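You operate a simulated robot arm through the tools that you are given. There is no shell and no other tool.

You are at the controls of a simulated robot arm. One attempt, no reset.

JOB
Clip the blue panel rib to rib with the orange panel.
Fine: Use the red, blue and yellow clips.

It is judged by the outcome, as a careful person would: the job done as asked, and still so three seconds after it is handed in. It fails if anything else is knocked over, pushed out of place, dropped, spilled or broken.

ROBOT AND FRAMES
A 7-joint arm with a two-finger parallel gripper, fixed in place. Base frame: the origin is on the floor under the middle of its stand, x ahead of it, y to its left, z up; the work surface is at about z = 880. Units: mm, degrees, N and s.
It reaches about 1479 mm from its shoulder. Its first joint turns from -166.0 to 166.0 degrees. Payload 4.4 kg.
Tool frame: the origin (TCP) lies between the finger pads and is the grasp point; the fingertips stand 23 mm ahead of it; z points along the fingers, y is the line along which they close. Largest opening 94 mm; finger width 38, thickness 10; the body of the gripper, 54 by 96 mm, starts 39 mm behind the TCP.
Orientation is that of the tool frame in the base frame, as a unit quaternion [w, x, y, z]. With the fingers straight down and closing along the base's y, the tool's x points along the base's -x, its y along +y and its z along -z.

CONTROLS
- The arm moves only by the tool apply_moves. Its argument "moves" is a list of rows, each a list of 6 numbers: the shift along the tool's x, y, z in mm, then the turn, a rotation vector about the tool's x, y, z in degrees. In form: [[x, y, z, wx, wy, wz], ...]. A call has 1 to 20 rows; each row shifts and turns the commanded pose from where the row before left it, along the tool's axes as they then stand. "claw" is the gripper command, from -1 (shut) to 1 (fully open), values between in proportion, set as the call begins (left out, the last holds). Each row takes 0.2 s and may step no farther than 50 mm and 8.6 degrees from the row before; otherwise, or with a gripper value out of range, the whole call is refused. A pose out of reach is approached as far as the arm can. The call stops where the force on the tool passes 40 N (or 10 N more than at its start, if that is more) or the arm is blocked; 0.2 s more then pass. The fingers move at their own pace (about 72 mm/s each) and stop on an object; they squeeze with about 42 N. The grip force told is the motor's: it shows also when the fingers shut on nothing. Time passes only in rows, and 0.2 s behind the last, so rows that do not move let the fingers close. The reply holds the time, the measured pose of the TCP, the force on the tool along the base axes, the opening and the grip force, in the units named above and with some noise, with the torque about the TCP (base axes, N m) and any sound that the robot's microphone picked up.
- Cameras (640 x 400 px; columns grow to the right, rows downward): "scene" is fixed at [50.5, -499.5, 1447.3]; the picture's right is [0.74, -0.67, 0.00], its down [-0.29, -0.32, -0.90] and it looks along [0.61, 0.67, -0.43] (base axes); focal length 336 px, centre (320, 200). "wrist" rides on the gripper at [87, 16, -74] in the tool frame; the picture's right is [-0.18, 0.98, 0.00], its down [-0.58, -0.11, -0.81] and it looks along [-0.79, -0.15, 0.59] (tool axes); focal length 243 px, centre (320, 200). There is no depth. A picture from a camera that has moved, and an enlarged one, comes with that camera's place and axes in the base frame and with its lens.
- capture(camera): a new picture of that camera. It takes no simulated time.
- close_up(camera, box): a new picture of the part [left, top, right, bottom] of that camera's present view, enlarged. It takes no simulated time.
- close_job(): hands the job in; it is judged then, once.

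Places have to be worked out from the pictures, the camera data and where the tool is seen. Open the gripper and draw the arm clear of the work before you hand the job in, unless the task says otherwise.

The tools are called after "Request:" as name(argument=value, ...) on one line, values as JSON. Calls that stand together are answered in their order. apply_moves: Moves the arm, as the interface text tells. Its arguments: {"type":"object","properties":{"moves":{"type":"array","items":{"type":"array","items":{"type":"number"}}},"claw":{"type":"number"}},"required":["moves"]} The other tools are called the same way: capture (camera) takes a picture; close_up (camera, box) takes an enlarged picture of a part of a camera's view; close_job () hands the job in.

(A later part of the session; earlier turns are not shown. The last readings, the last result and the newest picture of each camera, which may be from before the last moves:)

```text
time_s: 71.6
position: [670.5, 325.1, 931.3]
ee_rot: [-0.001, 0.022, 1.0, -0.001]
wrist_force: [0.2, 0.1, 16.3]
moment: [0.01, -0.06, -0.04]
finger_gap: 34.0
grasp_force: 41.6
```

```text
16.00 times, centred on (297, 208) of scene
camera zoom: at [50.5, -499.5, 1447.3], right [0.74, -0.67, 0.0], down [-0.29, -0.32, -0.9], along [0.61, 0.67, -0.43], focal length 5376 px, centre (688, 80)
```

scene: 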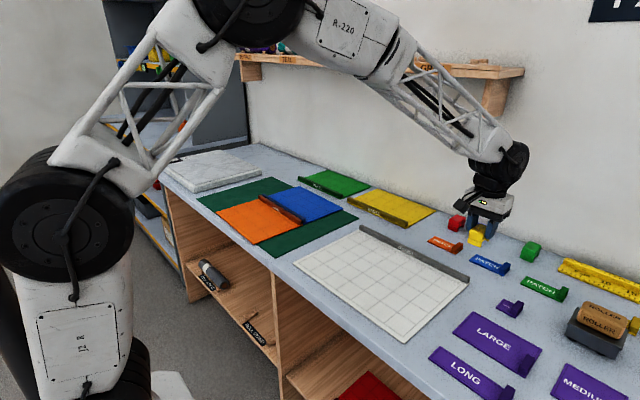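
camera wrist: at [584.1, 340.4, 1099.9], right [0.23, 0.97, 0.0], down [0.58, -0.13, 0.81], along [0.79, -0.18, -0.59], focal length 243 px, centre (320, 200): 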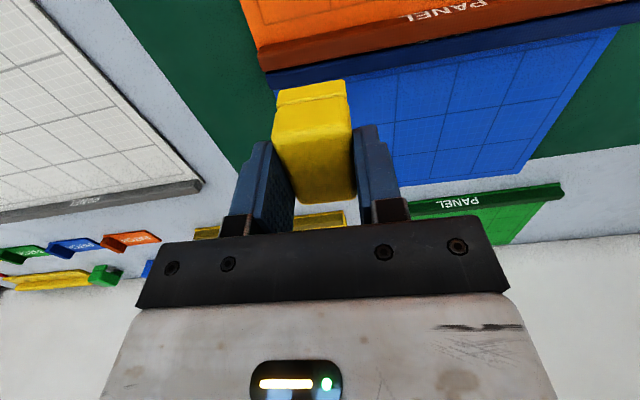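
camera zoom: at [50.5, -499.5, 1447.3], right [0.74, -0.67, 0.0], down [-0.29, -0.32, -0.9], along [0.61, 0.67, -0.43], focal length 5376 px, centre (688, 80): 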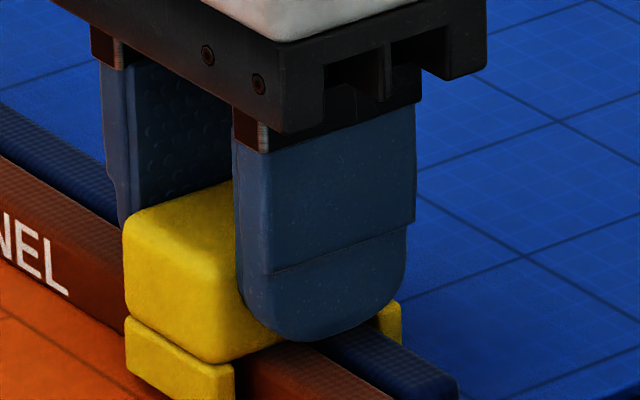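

Nothing changed on the clip, and it sits with its block on the rib tops. I ease off the last pressure, open slightly and rise to check that it stays.

Request:
apply_moves(moves=[[0, 0, -0.8, 0, 0, 0], [0, 0, 0, 0, 0, 0]])

Request:
apply_moves(moves=[[0, 0, 0, 0, 0, 0], [0, 0, 0, 0, 0, 0], [0, 0, 0, 0, 0, 0]], claw=-0.05)

Request:
apply_moves(moves=[[0, 0, -5, 0, 0, 0], [0, 0, -10, 0, 0, 0], [0, 0, -20, 0, 0, 0], [0, 0, -25, 0, 0, 0], [0, 0, 0, 0, 0, 0]])

Request:
close_up(camera="scene", box=[272, 190, 317, 227])

Request:
close_up(camera="wrist", box=[230, 60, 410, 172])

```text
time_s: 72.2
position: [670.2, 324.1, 931.9]
ee_rot: [-0.001, 0.022, 1.0, 0.0]
wrist_force: [0.6, -0.4, -1.0]
moment: [0.02, -0.02, -0.01]
finger_gap: 34.1
grasp_force: 41.4
```

```text
time_s: 73.0
position: [671.3, 324.4, 934.1]
ee_rot: [0.0, 0.021, 1.0, 0.0]
wrist_force: [0.1, -0.6, -0.2]
moment: [0.02, 0.03, 0.03]
finger_gap: 44.7
grasp_force: 0.1
```

```text
time_s: 74.2
position: [671.5, 323.5, 993.8]
ee_rot: [0.0, 0.022, 1.0, 0.001]
wrist_force: [0.0, 0.1, -0.4]
moment: [-0.02, 0.03, -0.04]
finger_gap: 44.7
grasp_force: 0.1
```

```text
10.81 times, centred on (294, 208) of scene
camera zoom: at [50.5, -499.5, 1447.3], right [0.74, -0.67, 0.0], down [-0.29, -0.32, -0.9], along [0.61, 0.67, -0.43], focal length 3632 px, centre (596, 108)
```

zoom: 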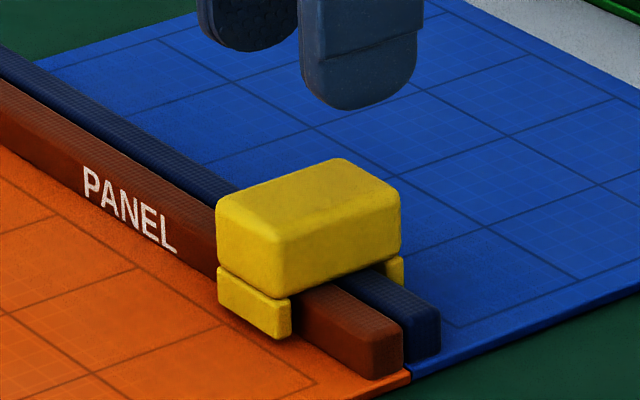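

```text
3.56 times, centred on (320, 116) of wrist
camera zoom: at [586.3, 343.8, 1068.2], right [0.23, 0.97, 0.0], down [0.58, -0.13, 0.81], along [0.79, -0.18, -0.59], focal length 863 px, centre (320, 499)
```

zoom: 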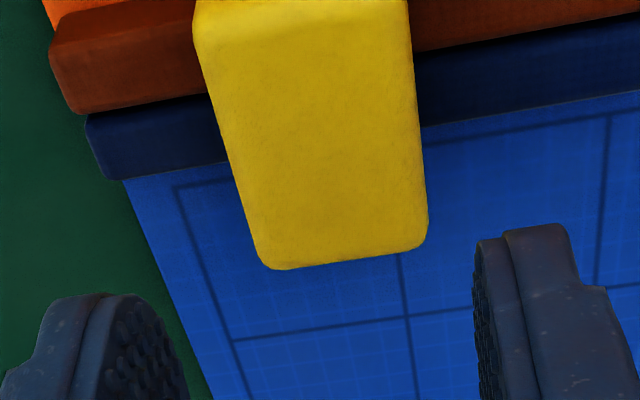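

Yellow is on: its block sits on both ribs and the legs reach the panels. Next the blue clip: I rise, square up, and travel to in front of it.

Request:
apply_moves(moves=[[0, 0, -20, 0, 0, -1.25], [0, 0, -17, 0, 0, -1.25], [-10, -25, 0, 0, 0, 0], [-16, -43, 0, 0, 0, 0], [-16, -43, 0, 0, 0, 0], [-16, -43, 0, 0, 0, 0], [-16, -43, 0, 0, 0, 0], [-16, -43, 0, 0, 0, 0], [-16, -43, 0, 0, 0, 0], [-16, -43, 0, 0, 0, 0], [-16, -43, 0, 0, 0, 0], [-16, -43, 0, 0, 0, 0], [-16, -43, 0, 0, 0, 0], [-8, -22.8, 0, 0, 0, 0], [0, 0, 0, 0, 0, 0], [0, 0, 0, 0, 0, 0], [0, 0, 0, 0, 0, 0]], claw=0.06)

Request:
close_up(camera="wrist", box=[280, 160, 376, 220])

Request:
capture(camera="scene")

```text
time_s: 77.8
position: [849.0, -154.3, 1028.9]
ee_rot: [-0.001, 0.001, 1.0, 0.0]
wrist_force: [0.1, 0.0, 0.5]
moment: [0.02, 0.01, 0.0]
finger_gap: 49.7
grasp_force: 0.0
```

```text
6.67 times, centred on (328, 190) of wrist
camera zoom: at [762.2, -138.6, 1103.1], right [0.18, 0.98, 0.0], down [0.58, -0.11, 0.81], along [0.79, -0.15, -0.59], focal length 1618 px, centre (267, 267)
```

zoom: 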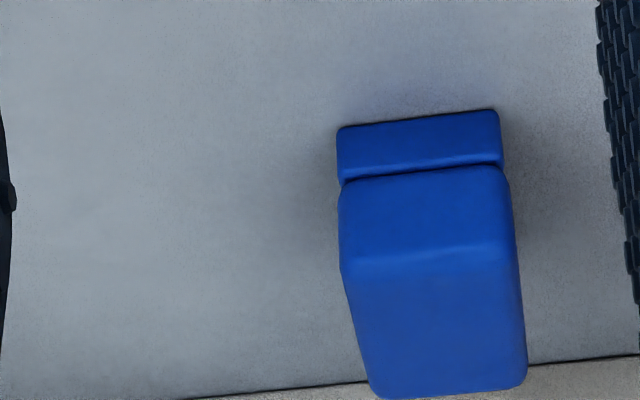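

```text
taken
```

scene: 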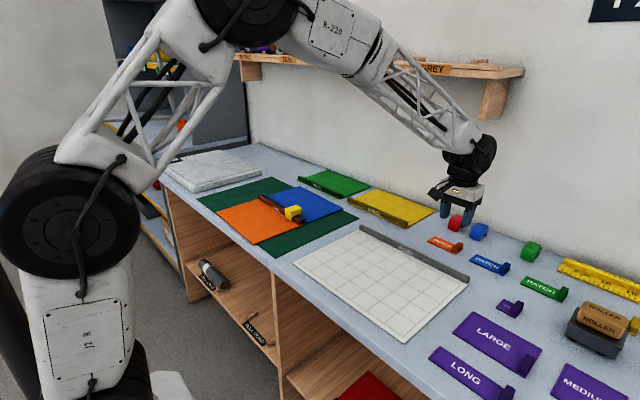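

Blue is centred at y≈-154.3 with its front at x≈1017. I go down to a low approach height and advance in under the shelf.

Request:
apply_moves(moves=[[0, 0, 30, 0, 0, 0], [0, 0, 30, 0, 0, 0], [0, 0, 28, 0, 0, 0], [-35, 0, 0, 0, 0, 0], [-40, 0, 0, 0, 0, 0], [-40, 0, 0, 0, 0, 0], [-40, 0, 0, 0, 0, 0], [-36.5, 0, 0, 0, 0, 0], [0, 0, 0, 0, 0, 0], [0, 0, 0, 0, 0, 0], [0, 0, 0, 0, 0, 0]])

Request:
capture(camera="scene")

Request:
capture(camera="wrist")

```text
time_s: 80.2
position: [1038.8, -153.2, 941.9]
ee_rot: [0.0, 0.0, 1.0, 0.001]
wrist_force: [0.2, -0.3, 0.2]
moment: [0.01, -0.02, -0.02]
finger_gap: 50.3
grasp_force: 0.0
```

```text
taken
```

scene: 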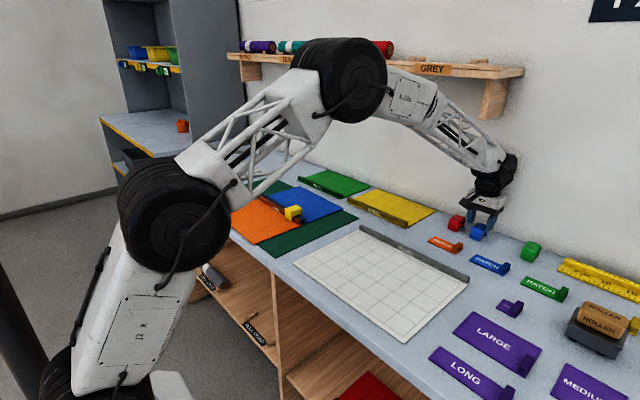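

```text
taken
camera wrist: at [952.2, -136.3, 1016.1], right [0.18, 0.98, 0.0], down [0.58, -0.11, 0.81], along [0.79, -0.15, -0.59], focal length 243 px, centre (320, 200)
```

wrist: 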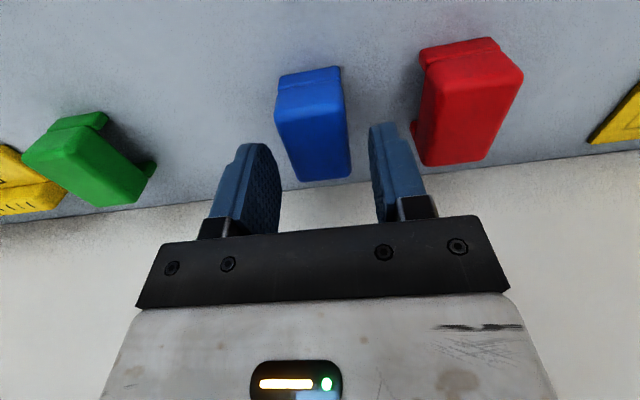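

Clear of the bracket and well aligned. I trim, descend to grasp height, and close on blue.

Request:
apply_moves(moves=[[-1.7, -1, 10, 0, 0, 0], [0, 0, 9, 0, 0, 0], [0, 0, 0, 0, 0, 0], [0, 0, 0, 0, 0, 0], [0, 0, 0, 0, 0, 0]])

Request:
apply_moves(moves=[[0, 0, 0, 0, 0, 0], [0, 0, 0, 0, 0, 0], [0, 0, 0, 0, 0, 0], [0, 0, 0, 0, 0, 0]], claw=-1)

Request:
apply_moves(moves=[[0, 0, -6, 0, 0, 0], [0, 0, -10, 0, 0, 0], [5, 0, -8, 0, 0, 0], [25, 0, 0, 0, 0, 0], [35, 0, 0, 0, 0, 0], [35, 0, 0, 0, 0, 0], [35, 0, 0, 0, 0, 0], [35, 0, -10, 0, 0, 0], [25, 0, -35, 0, 0, 0], [15, 0, -40, 0, 0, 0], [0, 0, 0, 0, 0, 0], [0, 0, 0, 0, 0, 0]])

Request:
capture(camera="wrist")

Request:
capture(camera="scene")

```text
time_s: 81.4
position: [1042.4, -154.0, 923.3]
ee_rot: [-0.001, 0.0, 1.0, 0.0]
wrist_force: [0.1, -0.3, -0.3]
moment: [0.0, -0.02, 0.01]
finger_gap: 49.6
grasp_force: 0.1
```

```text
time_s: 82.4
position: [1042.2, -153.8, 924.3]
ee_rot: [0.0, 0.001, 1.0, 0.0]
wrist_force: [-0.4, 0.2, 1.0]
moment: [0.02, 0.0, -0.01]
finger_gap: 34.0
grasp_force: 41.8
```

```text
time_s: 85.0
position: [832.1, -155.1, 1033.7]
ee_rot: [0.0, 0.0, 1.0, 0.0]
wrist_force: [0.7, 0.5, -0.8]
moment: [-0.02, 0.01, 0.02]
finger_gap: 33.9
grasp_force: 42.8
```

```text
taken
camera wrist: at [745.9, -137.7, 1107.8], right [0.18, 0.98, 0.0], down [0.58, -0.11, 0.81], along [0.79, -0.15, -0.59], focal length 243 px, centre (320, 200)
```

wrist: 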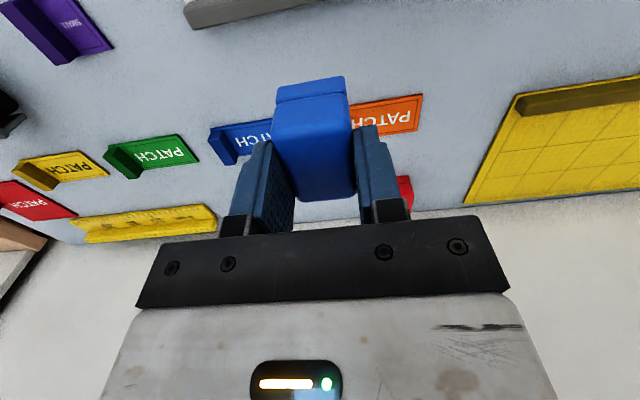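

```text
taken
```

scene: 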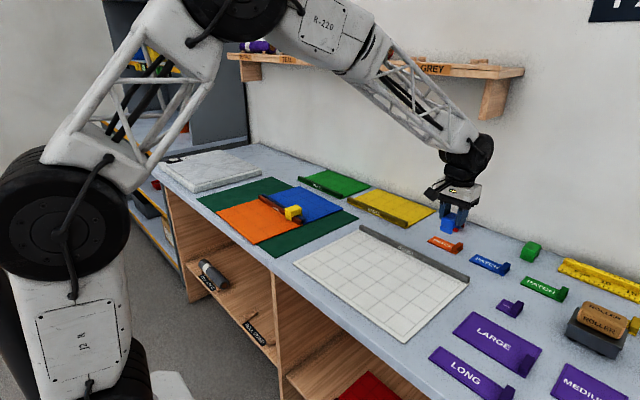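

Blue is held. I carry it to the joint's middle and turn 2.5°.

Request:
apply_moves(moves=[[5.6, 20.2, 0, 0, 0, 0], [11.1, 40.4, 0, 0, 0, 0], [11.1, 40.4, 0, 0, 0, 0], [11.1, 40.4, 0, 0, 0, 0], [11.1, 40.4, 0, 0, 0, 0], [11.1, 40.4, 0, 0, 0, 0], [11.1, 40.4, 0, 0, 0, 0], [11.1, 40.4, 0, 0, 0, 0], [11.1, 40.4, 0, 0, 0, 0], [11.1, 40.4, 0, 0, 0, 0], [11.1, 40.4, 0, 0, 0, 0], [11.1, 40.4, 0, 0, 0, 0], [11.1, 40.4, 0, 0, 0, 0], [11.1, 40.4, 0, 0, 0, 0], [5.6, 20.2, 0, 0, 0, 0], [0, 0, 0, 0, 0, 1.25], [0, 0, 0, 0, 0, 1.25], [0, 0, 0, 0, 0, 0], [0, 0, 0, 0, 0, 0], [0, 0, 0, 0, 0, 0]])

Request:
apply_moves(moves=[[0, 0, 20, 0, 0, 0], [0, 0, 25, 0, 0, 0], [0, 0, 22, 0, 0, 0], [0, 0, 8, 0, 0, 0], [0, 0, 0, 0, 0, 0], [0, 0, 0, 0, 0, 0], [0, 0, 0, 0, 0, 0]])

Request:
close_up(camera="scene", box=[250, 170, 314, 220])

Request:
close_up(camera="wrist", box=[240, 20, 400, 120])

```text
time_s: 89.2
position: [676.1, 411.1, 1031.7]
ee_rot: [0.0, 0.022, 1.0, 0.0]
wrist_force: [1.0, -0.4, -1.0]
moment: [-0.03, 0.0, -0.01]
finger_gap: 33.9
grasp_force: 42.0
```

```text
time_s: 90.8
position: [677.5, 411.8, 958.1]
ee_rot: [0.0, 0.022, 1.0, 0.0]
wrist_force: [0.4, -0.1, -0.7]
moment: [0.03, 0.0, 0.02]
finger_gap: 34.0
grasp_force: 42.1
```

```text
8.00 times, centred on (282, 195) of scene
camera zoom: at [50.5, -499.5, 1447.3], right [0.74, -0.67, 0.0], down [-0.29, -0.32, -0.9], along [0.61, 0.67, -0.43], focal length 2688 px, centre (624, 240)
```

zoom: 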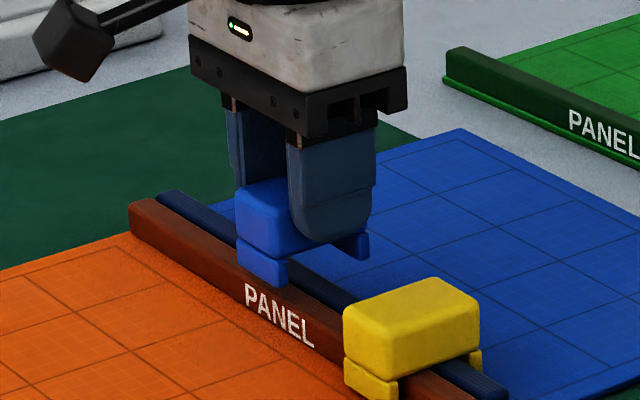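

```text
4.00 times, centred on (320, 70) of wrist
camera zoom: at [593.2, 432.0, 1032.9], right [0.23, 0.97, 0.0], down [0.58, -0.13, 0.81], along [0.79, -0.18, -0.59], focal length 970 px, centre (320, 720)
```

zoom: 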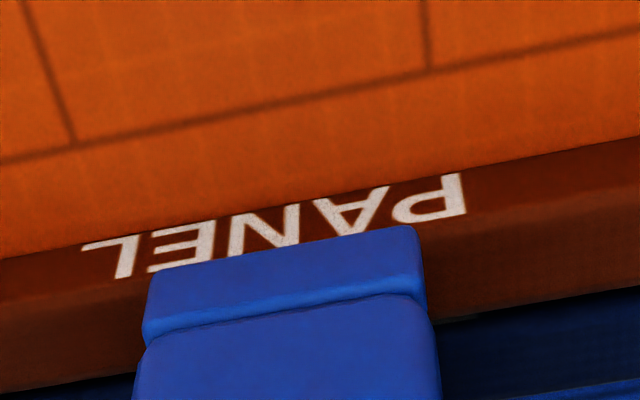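

The clip is about 2.5–3 mm too far in +x; I shift it and lower in stages onto the ribs.

Request:
apply_moves(moves=[[2.6, 0, 4, 0, 0, 0], [0, 0, 5, 0, 0, 0], [0, 0, 3, 0, 0, 0], [0, 0, 0, 0, 0, 0], [0, 0, 0, 0, 0, 0]])

Request:
close_up(camera="wrist", box=[240, 20, 400, 120])

Request:
close_up(camera="scene", box=[260, 175, 308, 212])

```text
time_s: 92.0
position: [675.3, 409.0, 947.1]
ee_rot: [-0.001, 0.022, 1.0, 0.0]
wrist_force: [0.2, -0.6, 0.0]
moment: [0.01, 0.02, 0.0]
finger_gap: 34.0
grasp_force: 42.0
```

```text
4.00 times, centred on (320, 70) of wrist
camera zoom: at [589.6, 431.0, 1020.9], right [0.23, 0.97, 0.0], down [0.58, -0.13, 0.81], along [0.79, -0.18, -0.59], focal length 970 px, centre (320, 720)
```

zoom: 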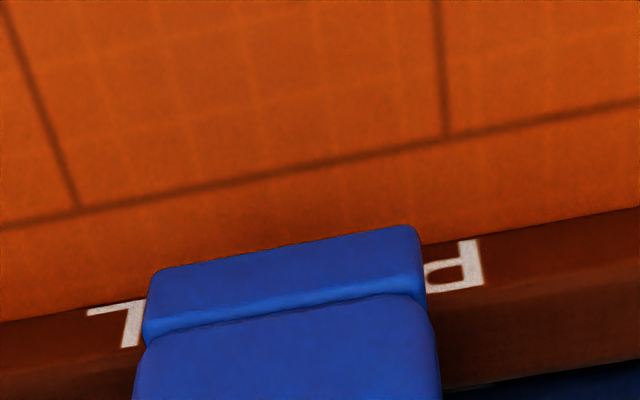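

```text
10.81 times, centred on (284, 194) of scene
camera zoom: at [50.5, -499.5, 1447.3], right [0.74, -0.67, 0.0], down [-0.29, -0.32, -0.9], along [0.61, 0.67, -0.43], focal length 3632 px, centre (709, 270)
```

zoom: 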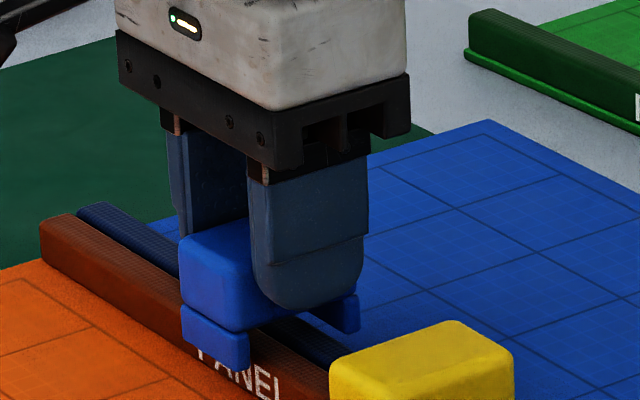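

Centred within about a millimetre now. I lower onto the ribs in small steps, watching the force.

Request:
apply_moves(moves=[[0, 0, 3, 0, 0, 0], [0, 0, 2, 0, 0, 0], [0, 0, 0, 0, 0, 0]])

Request:
close_up(camera="wrist", box=[260, 70, 380, 220])

Request:
apply_moves(moves=[[0, 0, 2, 0, 0, 0], [0, 0, 2, 0, 0, 0], [0, 0, 0, 0, 0, 0]])

Request:
close_up(camera="wrist", box=[260, 70, 380, 220])

```text
time_s: 92.8
position: [675.4, 410.1, 939.8]
ee_rot: [-0.001, 0.022, 1.0, 0.0]
wrist_force: [-1.0, -0.5, 3.0]
moment: [0.04, 0.03, -0.03]
finger_gap: 33.9
grasp_force: 42.2
```

```text
2.67 times, centred on (320, 145) of wrist
camera zoom: at [590.1, 430.6, 1014.3], right [0.23, 0.97, 0.0], down [0.58, -0.13, 0.81], along [0.79, -0.18, -0.59], focal length 647 px, centre (320, 347)
```

zoom: 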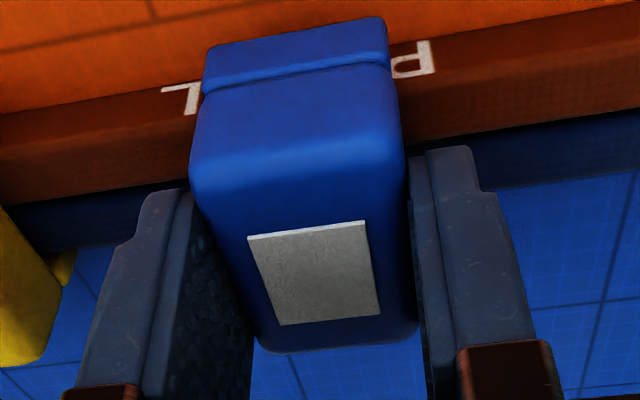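

```text
time_s: 93.6
position: [675.4, 410.3, 935.2]
ee_rot: [0.0, 0.023, 1.0, 0.0]
wrist_force: [-0.4, -1.0, -0.1]
moment: [0.01, -0.01, 0.0]
finger_gap: 33.8
grasp_force: 42.0
```

```text
2.67 times, centred on (320, 145) of wrist
camera zoom: at [589.4, 431.4, 1009.5], right [0.23, 0.97, 0.0], down [0.58, -0.13, 0.81], along [0.79, -0.18, -0.59], focal length 647 px, centre (320, 347)
```

zoom: 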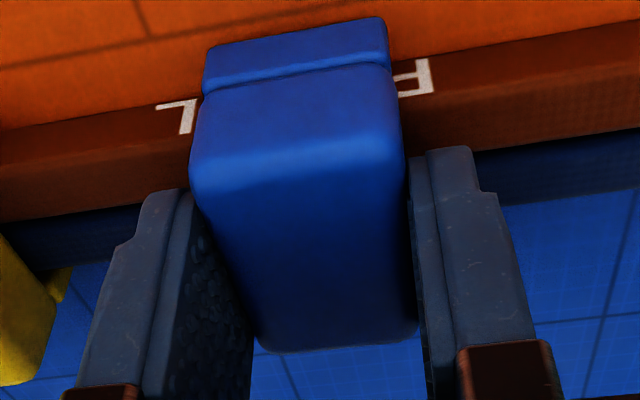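

Same behaviour: the plate rises as the clip rides over a catch and drops once past it. I press down to firm contact as with yellow.

Request:
apply_moves(moves=[[0, 0, 1.5, 0, 0, 0], [0, 0, 1, 0, 0, 0], [0, 0, 0, 0, 0, 0]])

Request:
apply_moves(moves=[[0, 0, 0.8, 0, 0, 0], [0, 0, 0, 0, 0, 0]])

Request:
close_up(camera="wrist", box=[260, 70, 380, 220])

Request:
close_up(camera="scene", box=[260, 175, 308, 212])

```text
time_s: 94.4
position: [675.1, 411.4, 934.3]
ee_rot: [0.001, 0.022, 1.0, 0.001]
wrist_force: [-1.1, 0.8, 17.8]
moment: [0.03, 0.09, 0.05]
finger_gap: 33.7
grasp_force: 41.9
```

```text
time_s: 95.0
position: [676.5, 411.1, 933.2]
ee_rot: [0.0, 0.022, 1.0, 0.001]
wrist_force: [-3.3, -1.8, 31.4]
moment: [-0.11, 0.16, 0.0]
finger_gap: 33.8
grasp_force: 42.3
```

```text
2.67 times, centred on (320, 145) of wrist
camera zoom: at [589.9, 431.6, 1008.2], right [0.23, 0.97, 0.0], down [0.57, -0.13, 0.81], along [0.79, -0.18, -0.59], focal length 647 px, centre (320, 347)
```

zoom: 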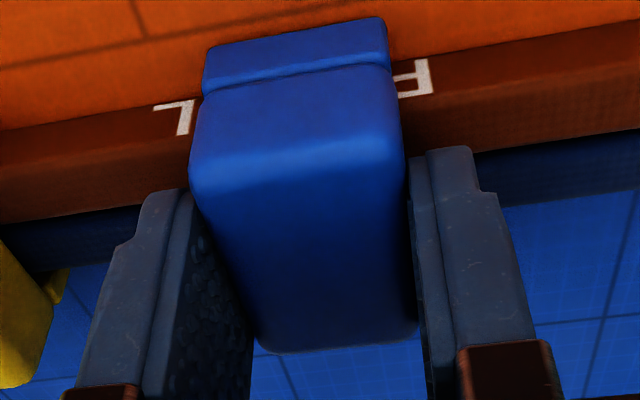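

```text
10.81 times, centred on (284, 194) of scene
camera zoom: at [50.5, -499.5, 1447.3], right [0.74, -0.67, 0.0], down [-0.29, -0.32, -0.9], along [0.61, 0.67, -0.43], focal length 3632 px, centre (709, 270)
```

zoom: 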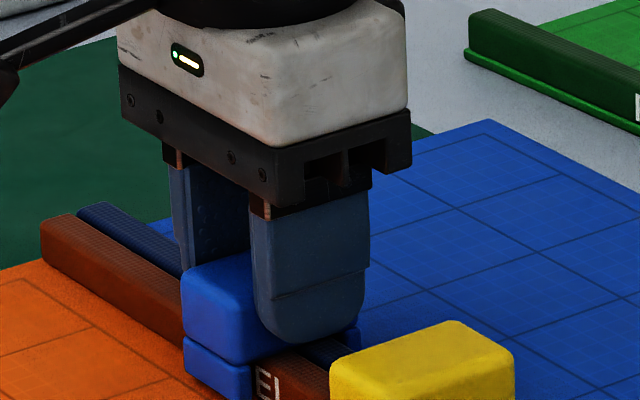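

Seated firmly at 31 N. I ease off, open, rise and check.

Request:
apply_moves(moves=[[0, 0, -2.3, 0, 0, 0], [0, 0, 0, 0, 0, 0], [0, 0, 0, 0, 0, 0]])

Request:
apply_moves(moves=[[0, 0, 0, 0, 0, 0], [0, 0, 0, 0, 0, 0], [0, 0, 0, 0, 0, 0]], claw=-0.05)

Request:
apply_moves(moves=[[0, 0, -5, 0, 0, 0], [0, 0, -10, 0, 0, 0], [0, 0, -20, 0, 0, 0], [0, 0, -30, 0, 0, -1.25], [0, 0, -30, 0, 0, -1.25], [0, 0, 0, 0, 0, 0]])

Request:
close_up(camera="scene", box=[240, 170, 320, 232])

```text
time_s: 95.8
position: [674.2, 411.9, 934.5]
ee_rot: [-0.001, 0.022, 1.0, 0.0]
wrist_force: [0.4, -0.4, 1.3]
moment: [0.0, 0.02, -0.04]
finger_gap: 33.9
grasp_force: 41.8
```

```text
time_s: 96.6
position: [674.5, 410.4, 934.9]
ee_rot: [0.001, 0.021, 1.0, 0.0]
wrist_force: [0.2, 0.0, 0.0]
moment: [0.0, 0.01, -0.01]
finger_gap: 44.6
grasp_force: 0.1
```

```text
time_s: 98.0
position: [672.9, 410.9, 1028.0]
ee_rot: [0.0, 0.001, 1.0, 0.0]
wrist_force: [0.6, -0.4, -0.6]
moment: [0.03, -0.02, 0.02]
finger_gap: 44.8
grasp_force: 0.1
```

```text
6.45 times, centred on (280, 201) of scene
camera zoom: at [50.5, -499.5, 1447.3], right [0.74, -0.67, 0.0], down [-0.29, -0.32, -0.9], along [0.61, 0.67, -0.43], focal length 2168 px, centre (578, 194)
```

zoom: 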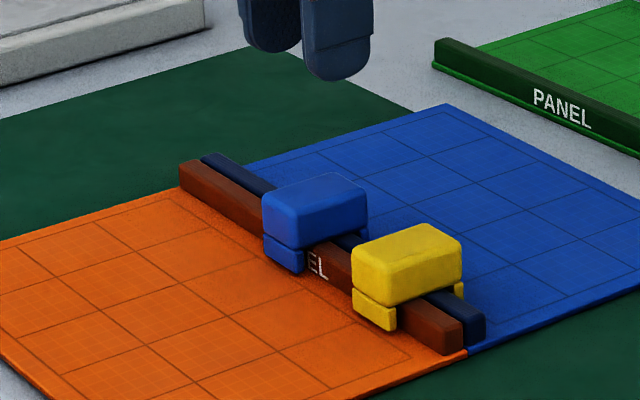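

Blue is on beside yellow. Now for red: I travel to in front of it.

Request:
apply_moves(moves=[[-8, -20, 0, 0, 0, 0], [-14.7, -40.8, 0, 0, 0, 0], [-14.7, -40.8, 0, 0, 0, 0], [-14.7, -40.8, 0, 0, 0, 0], [-14.7, -40.8, 0, 0, 0, 0], [-14.7, -40.8, 0, 0, 0, 0], [-14.7, -40.8, 0, 0, 0, 0], [-14.7, -40.8, 0, 0, 0, 0], [-14.7, -40.8, 0, 0, 0, 0], [-14.7, -40.8, 0, 0, 0, 0], [-14.7, -40.8, 0, 0, 0, 0], [-14.7, -40.8, 0, 0, 0, 0], [-6, -21, 0, 0, 0, 0], [0, 0, 0, 0, 0, 0], [0, 0, 0, 0, 0, 0], [0, 0, 0, 0, 0, 0]], claw=0.06)

Request:
close_up(camera="wrist", box=[280, 160, 376, 220])

```text
time_s: 101.4
position: [848.6, -78.6, 1034.0]
ee_rot: [0.0, 0.001, 1.0, 0.0]
wrist_force: [0.6, 0.1, -0.5]
moment: [0.03, 0.02, 0.02]
finger_gap: 49.7
grasp_force: 0.1
```

```text
6.67 times, centred on (328, 190) of wrist
camera zoom: at [763.0, -62.1, 1109.2], right [0.18, 0.98, 0.0], down [0.58, -0.11, 0.81], along [0.79, -0.15, -0.59], focal length 1618 px, centre (267, 267)
```

zoom: 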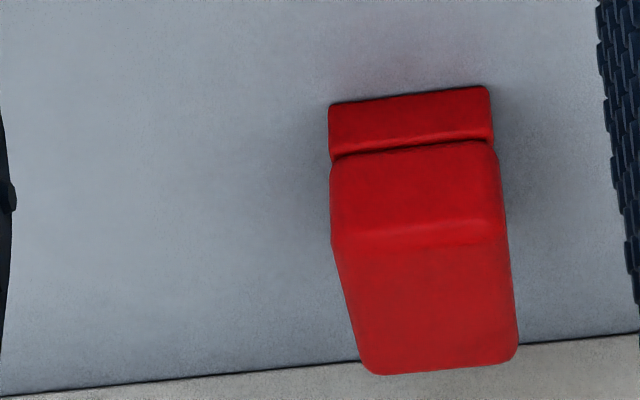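

Red is centred at y≈-79.4. I descend low and advance in under the bracket.

Request:
apply_moves(moves=[[0, -0.8, 32, 0, 0, 0], [0, 0, 32, 0, 0, 0], [0, 0, 30, 0, 0, 0], [-35, 0, 0, 0, 0, 0], [-40, 0, 0, 0, 0, 0], [-40, 0, 0, 0, 0, 0], [-40, 0, 0, 0, 0, 0], [-36.5, 0, 0, 0, 0, 0], [0, 0, 0, 0, 0, 0], [0, 0, 0, 0, 0, 0], [0, 0, 0, 0, 0, 0]])

Request:
capture(camera="scene")

Request:
capture(camera="wrist")

```text
time_s: 103.8
position: [1040.4, -79.6, 937.4]
ee_rot: [0.0, 0.0, 1.0, 0.0]
wrist_force: [-0.4, -0.4, -1.1]
moment: [0.02, 0.01, -0.05]
finger_gap: 49.9
grasp_force: 0.1
```

```text
taken
```

scene: 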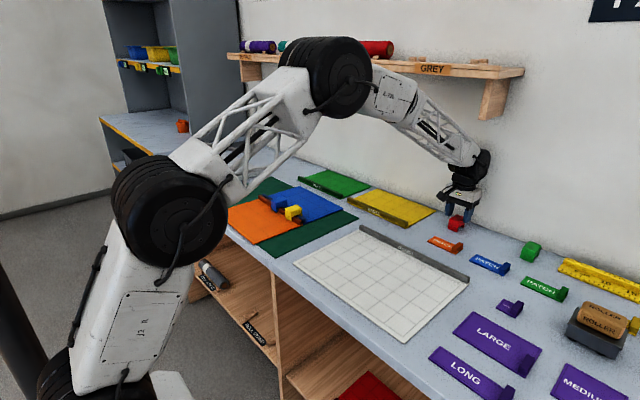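

```text
taken
camera wrist: at [954.7, -62.2, 1011.5], right [0.18, 0.98, 0.0], down [0.58, -0.11, 0.81], along [0.79, -0.15, -0.59], focal length 243 px, centre (320, 200)
```

wrist: 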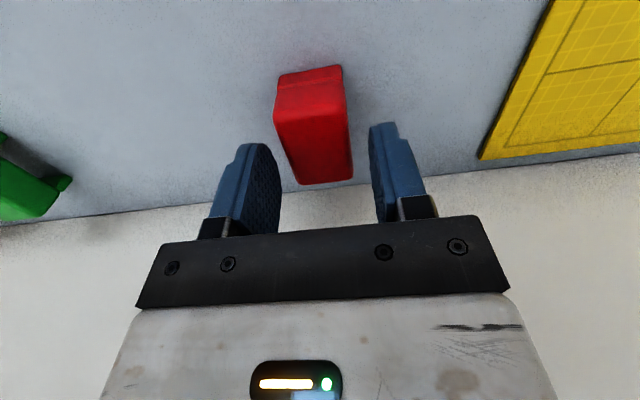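

Aligned and clear of the bracket. I descend to grasp height, close, lift slightly, and withdraw low.

Request:
apply_moves(moves=[[0, 0, 8, 0, 0, 0], [0, 0, 6.5, 0, 0, 0], [0, 0, 0, 0, 0, 0], [0, 0, 0, 0, 0, 0], [0, 0, 0, 0, 0, 0]])

Request:
apply_moves(moves=[[0, 0, 0, 0, 0, 0], [0, 0, 0, 0, 0, 0], [0, 0, 0, 0, 0, 0], [0, 0, 0, 0, 0, 0]], claw=-1)

Request:
apply_moves(moves=[[0, 0, -6, 0, 0, 0], [0, 0, -10, 0, 0, 0], [5, 0, -6, 0, 0, 0], [25, 0, 0, 0, 0, 0], [35, 0, 0, 0, 0, 0], [35, 0, 0, 0, 0, 0], [35, 0, 0, 0, 0, 0], [35, 0, -10, 0, 0, 0], [25, 0, -35, 0, 0, 0], [15, 0, -40, 0, 0, 0], [0, 0, 0, 0, 0, 0], [0, 0, 0, 0, 0, 0]])

Request:
capture(camera="scene")

Request:
capture(camera="wrist")

```text
time_s: 105.0
position: [1040.6, -77.8, 921.4]
ee_rot: [0.001, 0.0, 1.0, 0.0]
wrist_force: [0.7, 0.2, 0.1]
moment: [0.02, -0.03, 0.0]
finger_gap: 49.8
grasp_force: 0.0
```

```text
time_s: 106.0
position: [1042.2, -79.4, 922.4]
ee_rot: [0.001, 0.0, 1.0, 0.0]
wrist_force: [0.1, -0.4, 0.9]
moment: [-0.05, -0.03, 0.04]
finger_gap: 34.0
grasp_force: 42.1
```

```text
time_s: 108.6
position: [833.0, -79.9, 1026.9]
ee_rot: [0.0, 0.001, 1.0, 0.0]
wrist_force: [0.4, 0.3, -0.7]
moment: [0.0, 0.01, -0.03]
finger_gap: 34.0
grasp_force: 42.2
```

```text
taken
```

scene: 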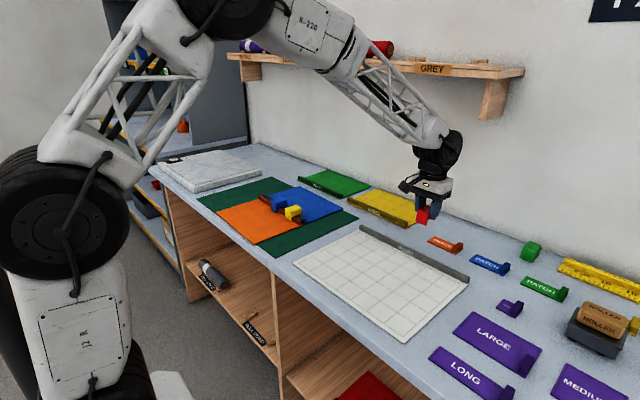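

```text
taken
camera wrist: at [746.3, -63.3, 1102.0], right [0.18, 0.98, 0.0], down [0.58, -0.11, 0.81], along [0.79, -0.15, -0.59], focal length 243 px, centre (320, 200)
```

wrist: 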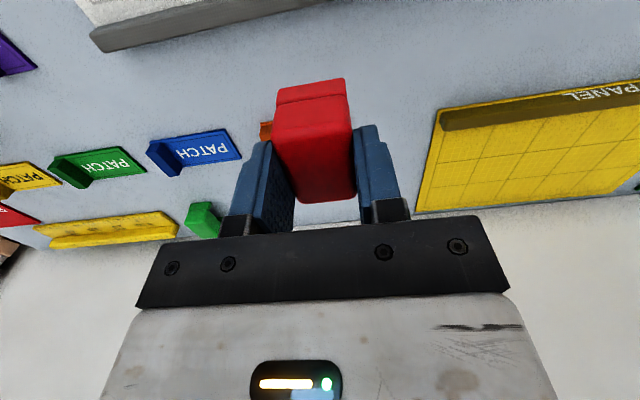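

Red is held. I carry it to the left part of the joint and turn to match.

Request:
apply_moves(moves=[[5.3, 19.9, 0, 0, 0, 0], [10.96, 41.2, 0, 0, 0, 0], [10.96, 41.2, 0, 0, 0, 0], [10.96, 41.2, 0, 0, 0, 0], [10.96, 41.2, 0, 0, 0, 0], [10.96, 41.2, 0, 0, 0, 0], [10.96, 41.2, 0, 0, 0, 0], [10.96, 41.2, 0, 0, 0, 0], [10.96, 41.2, 0, 0, 0, 0], [10.96, 41.2, 0, 0, 0, 0], [10.96, 41.2, 0, 0, 0, 0], [10.96, 41.2, 0, 0, 0, 0], [10.96, 41.2, 0, 0, 0, 0], [10.96, 41.2, 0, 0, 0, 0], [5.5, 20.4, 0, 0, 0, 0], [0, 0, 0, 0, 0, 1.25], [0, 0, 0, 0, 0, 1.25], [0, 0, 0, 0, 0, 0], [0, 0, 0, 0, 0, 0], [0, 0, 0, 0, 0, 0]])

Request:
apply_moves(moves=[[0, 0, 20, 0, 0, 0], [0, 0, 25, 0, 0, 0], [0, 0, 20, 0, 0, 0], [0, 0, 7, 0, 0, 0], [0, 0, 0, 0, 0, 0], [0, 0, 0, 0, 0, 0], [0, 0, 0, 0, 0, 0]])

Request:
close_up(camera="scene", box=[240, 160, 304, 210])

Request:
close_up(camera="wrist", box=[240, 20, 400, 120])

```text
time_s: 112.8
position: [676.2, 495.2, 1028.4]
ee_rot: [0.0, 0.022, 1.0, -0.001]
wrist_force: [-0.5, 0.7, -0.4]
moment: [-0.03, 0.0, 0.0]
finger_gap: 33.9
grasp_force: 41.8
```

```text
time_s: 114.4
position: [678.7, 496.6, 955.4]
ee_rot: [0.0, 0.022, 1.0, 0.001]
wrist_force: [1.0, 0.0, -0.2]
moment: [0.01, -0.02, -0.01]
finger_gap: 33.5
grasp_force: 42.2
```

```text
8.00 times, centred on (272, 185) of scene
camera zoom: at [50.5, -499.5, 1447.3], right [0.74, -0.67, 0.0], down [-0.29, -0.32, -0.9], along [0.61, 0.67, -0.43], focal length 2688 px, centre (704, 320)
```

zoom: 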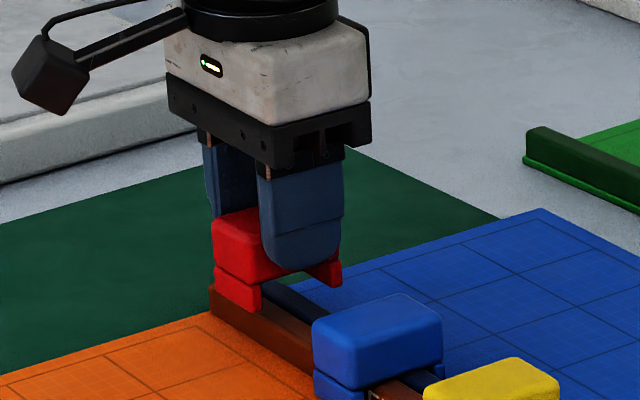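

```text
4.00 times, centred on (320, 70) of wrist
camera zoom: at [592.4, 516.4, 1029.8], right [0.23, 0.97, 0.0], down [0.58, -0.13, 0.81], along [0.79, -0.18, -0.59], focal length 970 px, centre (320, 720)
```

zoom: 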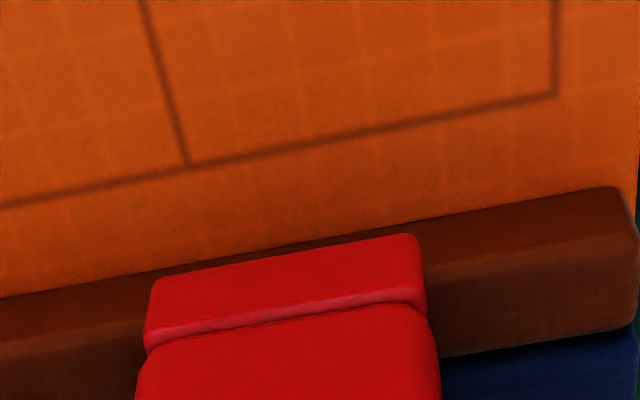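

Red is well centred (within about 1 mm). I trim slightly and lower onto the ribs step by step.

Request:
apply_moves(moves=[[-0.8, 0, 4, 0, 0, 0], [0, 0, 4, 0, 0, 0], [0, 0, 3, 0, 0, 0], [0, 0, 0, 0, 0, 0], [0, 0, 0, 0, 0, 0]])

Request:
apply_moves(moves=[[0, 0, 2, 0, 0, 0], [0, 0, 2, 0, 0, 0], [0, 0, 0, 0, 0, 0]])

Request:
close_up(camera="wrist", box=[260, 70, 380, 220])

Request:
apply_moves(moves=[[0, 0, 2, 0, 0, 0], [0, 0, 2, 0, 0, 0], [0, 0, 0, 0, 0, 0]])

Request:
close_up(camera="wrist", box=[260, 70, 380, 220])

```text
time_s: 115.6
position: [678.2, 496.1, 944.5]
ee_rot: [0.0, 0.022, 1.0, -0.001]
wrist_force: [0.3, -1.1, 0.3]
moment: [0.04, 0.03, -0.01]
finger_gap: 33.8
grasp_force: 41.9
```

```text
time_s: 116.4
position: [678.2, 496.1, 941.2]
ee_rot: [0.0, 0.022, 1.0, 0.0]
wrist_force: [-0.5, 0.5, -1.4]
moment: [0.01, -0.01, 0.02]
finger_gap: 33.8
grasp_force: 42.0
```

```text
2.67 times, centred on (320, 145) of wrist
camera zoom: at [592.6, 517.2, 1015.7], right [0.23, 0.97, 0.0], down [0.58, -0.13, 0.81], along [0.79, -0.18, -0.59], focal length 647 px, centre (320, 347)
```

zoom: 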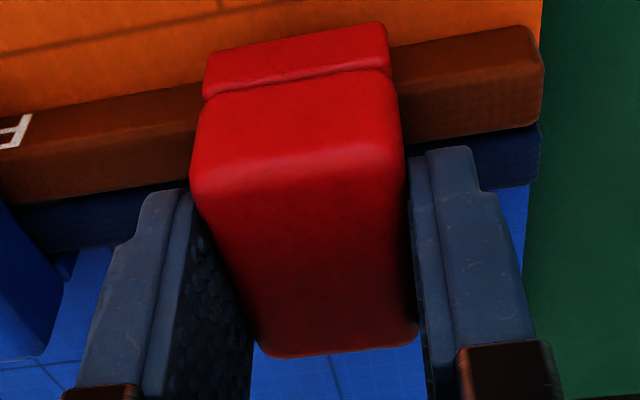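

```text
time_s: 117.2
position: [677.5, 497.9, 938.4]
ee_rot: [0.0, 0.022, 1.0, 0.0]
wrist_force: [-3.0, -2.3, 11.0]
moment: [-0.15, 0.2, 0.0]
finger_gap: 33.9
grasp_force: 41.8
```

```text
2.67 times, centred on (320, 145) of wrist
camera zoom: at [593.1, 517.8, 1012.9], right [0.23, 0.97, 0.0], down [0.58, -0.13, 0.81], along [0.79, -0.18, -0.59], focal length 647 px, centre (320, 347)
```

zoom: 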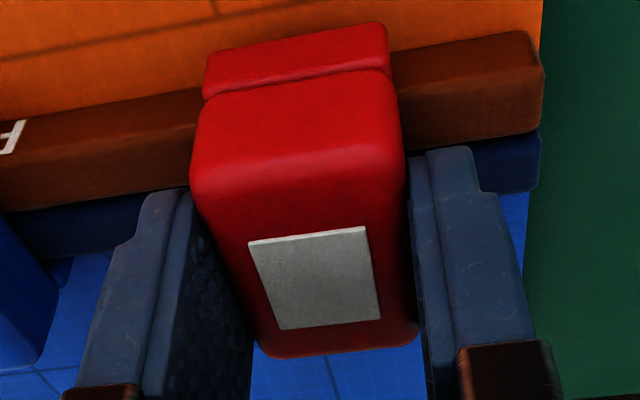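

The plate is up at 938 mm with 11 N, mid-catch. I press on past it.

Request:
apply_moves(moves=[[0, 0, 1.5, 0, 0, 0], [0, 0, 1, 0, 0, 0], [0, 0, 0, 0, 0, 0]])

Request:
close_up(camera="wrist", box=[260, 70, 380, 220])

Request:
close_up(camera="scene", box=[245, 170, 293, 207])

```text
time_s: 118.0
position: [678.0, 496.1, 934.7]
ee_rot: [0.0, 0.022, 1.0, 0.0]
wrist_force: [0.6, -0.3, 0.1]
moment: [-0.02, 0.0, -0.01]
finger_gap: 34.1
grasp_force: 41.9
```

```text
2.67 times, centred on (320, 145) of wrist
camera zoom: at [592.8, 516.3, 1009.8], right [0.23, 0.97, 0.0], down [0.58, -0.13, 0.81], along [0.79, -0.18, -0.59], focal length 647 px, centre (320, 347)
```

zoom: 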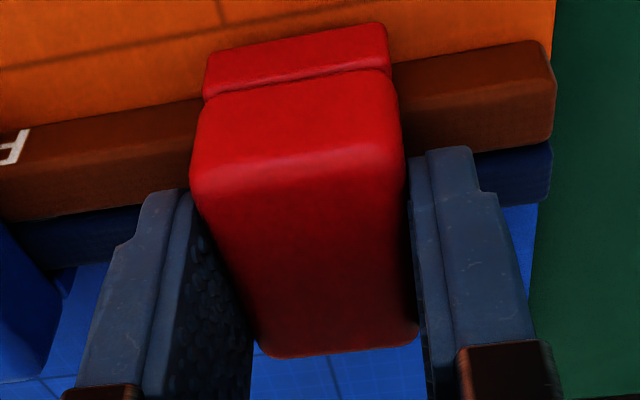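

```text
10.81 times, centred on (269, 188) of scene
camera zoom: at [50.5, -499.5, 1447.3], right [0.74, -0.67, 0.0], down [-0.29, -0.32, -0.9], along [0.61, 0.67, -0.43], focal length 3632 px, centre (871, 324)
```

zoom: 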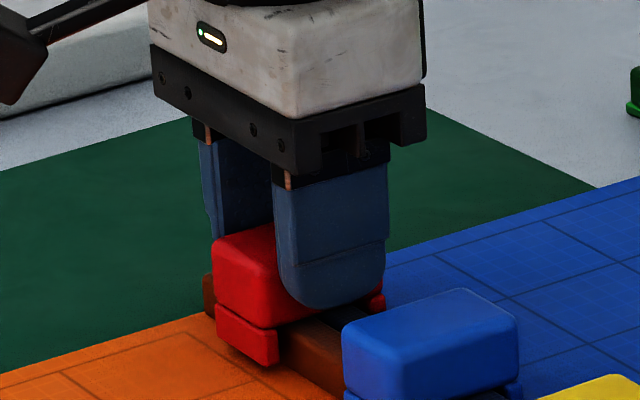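

The plate dropped and the force went to zero, so it's past the catch. I press to firm contact like the others.

Request:
apply_moves(moves=[[0, 0, 1.5, 0, 0, 0], [0, 0, 1, 0, 0, 0], [0, 0, 0, 0, 0, 0]])

Request:
apply_moves(moves=[[0, 0, 0.6, 0, 0, 0], [0, 0, 0, 0, 0, 0]])

Request:
close_up(camera="wrist", box=[260, 70, 380, 220])

```text
time_s: 118.8
position: [678.1, 496.3, 934.7]
ee_rot: [0.001, 0.022, 1.0, 0.0]
wrist_force: [-1.8, -1.3, 11.1]
moment: [-0.03, 0.04, 0.01]
finger_gap: 34.1
grasp_force: 42.2
```

```text
time_s: 119.4
position: [678.3, 494.3, 933.8]
ee_rot: [0.0, 0.022, 1.0, 0.001]
wrist_force: [0.5, 3.3, 19.4]
moment: [0.07, 0.01, 0.01]
finger_gap: 33.8
grasp_force: 41.9
```

```text
2.67 times, centred on (320, 145) of wrist
camera zoom: at [592.7, 516.8, 1007.7], right [0.23, 0.97, 0.0], down [0.57, -0.13, 0.81], along [0.79, -0.18, -0.59], focal length 647 px, centre (320, 347)
```

zoom: 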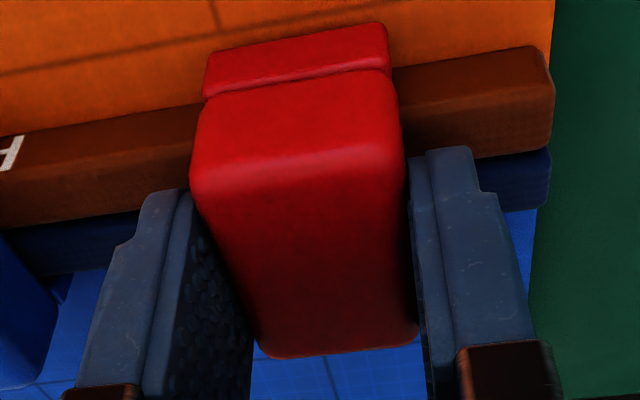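

19 N so far; one more small press to match the others, then ease off and release.

Request:
apply_moves(moves=[[0, 0, 0.8, 0, 0, 0], [0, 0, 0, 0, 0, 0]])

Request:
apply_moves(moves=[[0, 0, -2.3, 0, 0, 0], [0, 0, 0, 0, 0, 0], [0, 0, 0, 0, 0, 0]])

Request:
apply_moves(moves=[[0, 0, 0, 0, 0, 0], [0, 0, 0, 0, 0, 0], [0, 0, 0, 0, 0, 0]], claw=-0.05)

Request:
apply_moves(moves=[[0, 0, -5, 0, 0, 0], [0, 0, -10, 0, 0, 0], [0, 0, -20, 0, 0, 0], [0, 0, -30, 0, 0, 0], [0, 0, -30, 0, 0, 0], [0, 0, 0, 0, 0, 0]])

Request:
close_up(camera="scene", box=[230, 165, 320, 230])

Request:
capture(camera="wrist")

```text
time_s: 120.0
position: [678.6, 496.8, 933.4]
ee_rot: [0.001, 0.021, 1.0, 0.001]
wrist_force: [-3.9, 4.9, 32.6]
moment: [0.08, 0.14, 0.01]
finger_gap: 33.8
grasp_force: 42.0
```

```text
time_s: 120.8
position: [676.9, 495.0, 932.3]
ee_rot: [0.0, 0.022, 1.0, -0.001]
wrist_force: [1.9, -1.9, 11.1]
moment: [-0.02, -0.08, 0.02]
finger_gap: 34.0
grasp_force: 41.9
```

```text
time_s: 121.6
position: [677.9, 495.5, 933.8]
ee_rot: [0.0, 0.022, 1.0, -0.001]
wrist_force: [-0.3, -1.0, -1.0]
moment: [-0.02, -0.01, 0.0]
finger_gap: 44.8
grasp_force: 0.1
```

```text
time_s: 123.0
position: [677.9, 496.3, 1028.6]
ee_rot: [0.0, 0.021, 1.0, 0.0]
wrist_force: [-0.5, -0.1, -0.1]
moment: [-0.05, 0.0, 0.03]
finger_gap: 44.7
grasp_force: 0.0
```

```text
6.15 times, centred on (275, 198) of scene
camera zoom: at [50.5, -499.5, 1447.3], right [0.74, -0.67, 0.0], down [-0.29, -0.32, -0.9], along [0.61, 0.67, -0.43], focal length 2068 px, centre (597, 215)
```

zoom: 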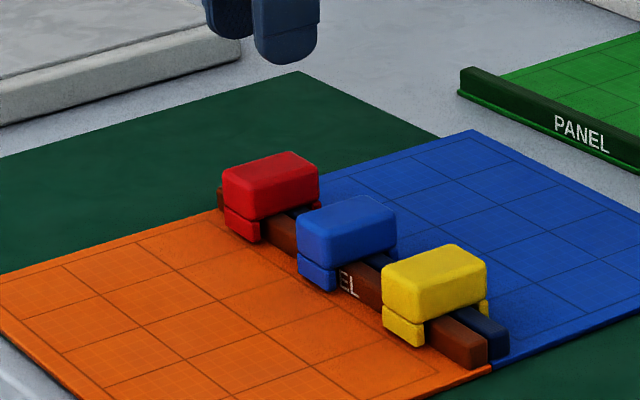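

```text
taken
camera wrist: at [593.5, 516.1, 1103.5], right [0.23, 0.97, 0.0], down [0.58, -0.13, 0.81], along [0.79, -0.18, -0.59], focal length 243 px, centre (320, 200)
```

wrist: 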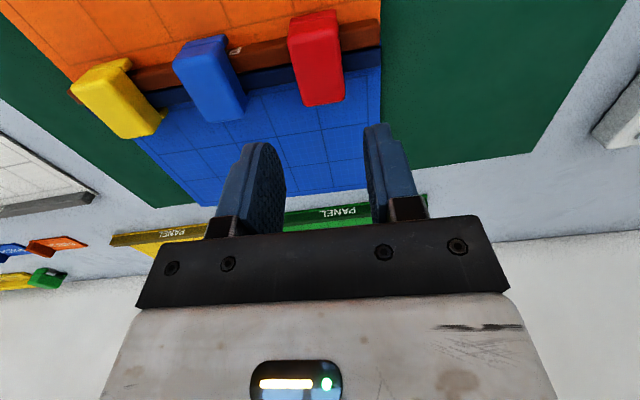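

All three clips are on. I'll zoom in on each to confirm they sit fully down over both ribs.

Request:
close_up(camera="scene", box=[282, 198, 312, 222])

Request:
close_up(camera="scene", box=[256, 184, 292, 212])

```text
16.00 times, centred on (297, 210) of scene
camera zoom: at [50.5, -499.5, 1447.3], right [0.74, -0.67, 0.0], down [-0.29, -0.32, -0.9], along [0.61, 0.67, -0.43], focal length 5376 px, centre (688, 40)
```

zoom: 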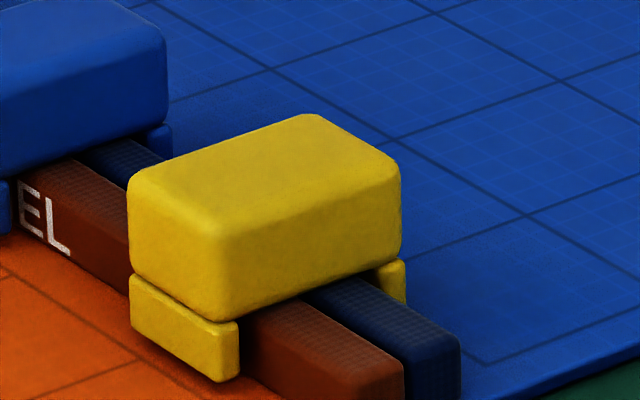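

```text
14.29 times, centred on (274, 198) of scene
camera zoom: at [50.5, -499.5, 1447.3], right [0.74, -0.67, 0.0], down [-0.29, -0.32, -0.9], along [0.61, 0.67, -0.43], focal length 4800 px, centre (977, 229)
```

zoom: 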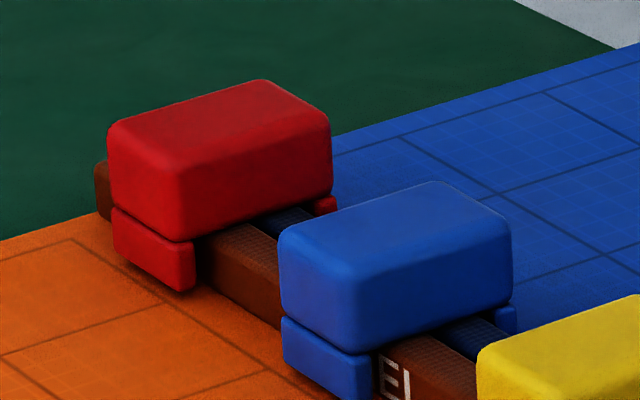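

They look fully down. As a careful check I'll regrip the red clip and tug it up by a millimetre or so, to see whether it is actually latched.

Request:
apply_moves(moves=[[0, 0, 30, 0, 0, 0], [0, 0, 30, 0, 0, 0], [0, 0, 20, 0, 0, 0], [0, 0, 10, 0, 0, 0], [0, 0, 3, 0, 0, 0], [0, 0, 0, 0, 0, 0], [0, 0, 0, 0, 0, 0]])

Request:
apply_moves(moves=[[0, 0, 0, 0, 0, 0], [0, 0, 0, 0, 0, 0], [0, 0, 0, 0, 0, 0]], claw=-1)

Request:
apply_moves(moves=[[0, 0, -1, 0, 0, 0], [0, 0, 0, 0, 0, 0], [0, 0, 0, 0, 0, 0]])

Request:
close_up(camera="scene", box=[245, 170, 293, 207])

```text
time_s: 124.6
position: [680.7, 495.6, 935.1]
ee_rot: [0.0, 0.022, 1.0, 0.0]
wrist_force: [0.5, 0.5, 0.4]
moment: [0.0, 0.01, -0.02]
finger_gap: 44.6
grasp_force: 0.1
```

```text
time_s: 125.4
position: [680.0, 495.8, 936.4]
ee_rot: [0.0, 0.022, 1.0, 0.0]
wrist_force: [0.6, -0.2, 1.0]
moment: [0.01, 0.04, -0.03]
finger_gap: 33.5
grasp_force: 42.5
```

```text
time_s: 126.2
position: [680.7, 496.5, 936.6]
ee_rot: [0.0, 0.021, 1.0, 0.0]
wrist_force: [-0.2, 1.0, -0.8]
moment: [0.0, 0.03, 0.01]
finger_gap: 33.6
grasp_force: 42.3
```

```text
10.81 times, centred on (269, 188) of scene
camera zoom: at [50.5, -499.5, 1447.3], right [0.74, -0.67, 0.0], down [-0.29, -0.32, -0.9], along [0.61, 0.67, -0.43], focal length 3632 px, centre (871, 324)
```

zoom: 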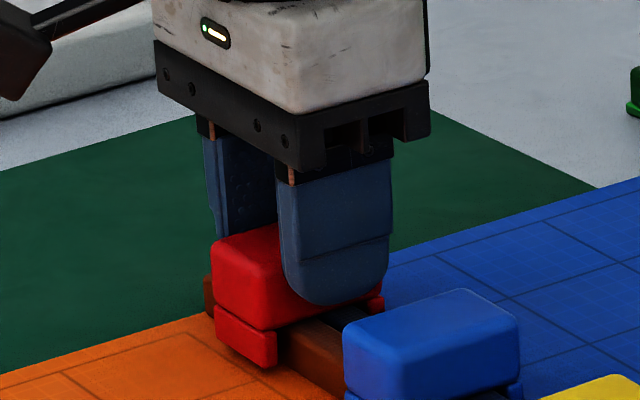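

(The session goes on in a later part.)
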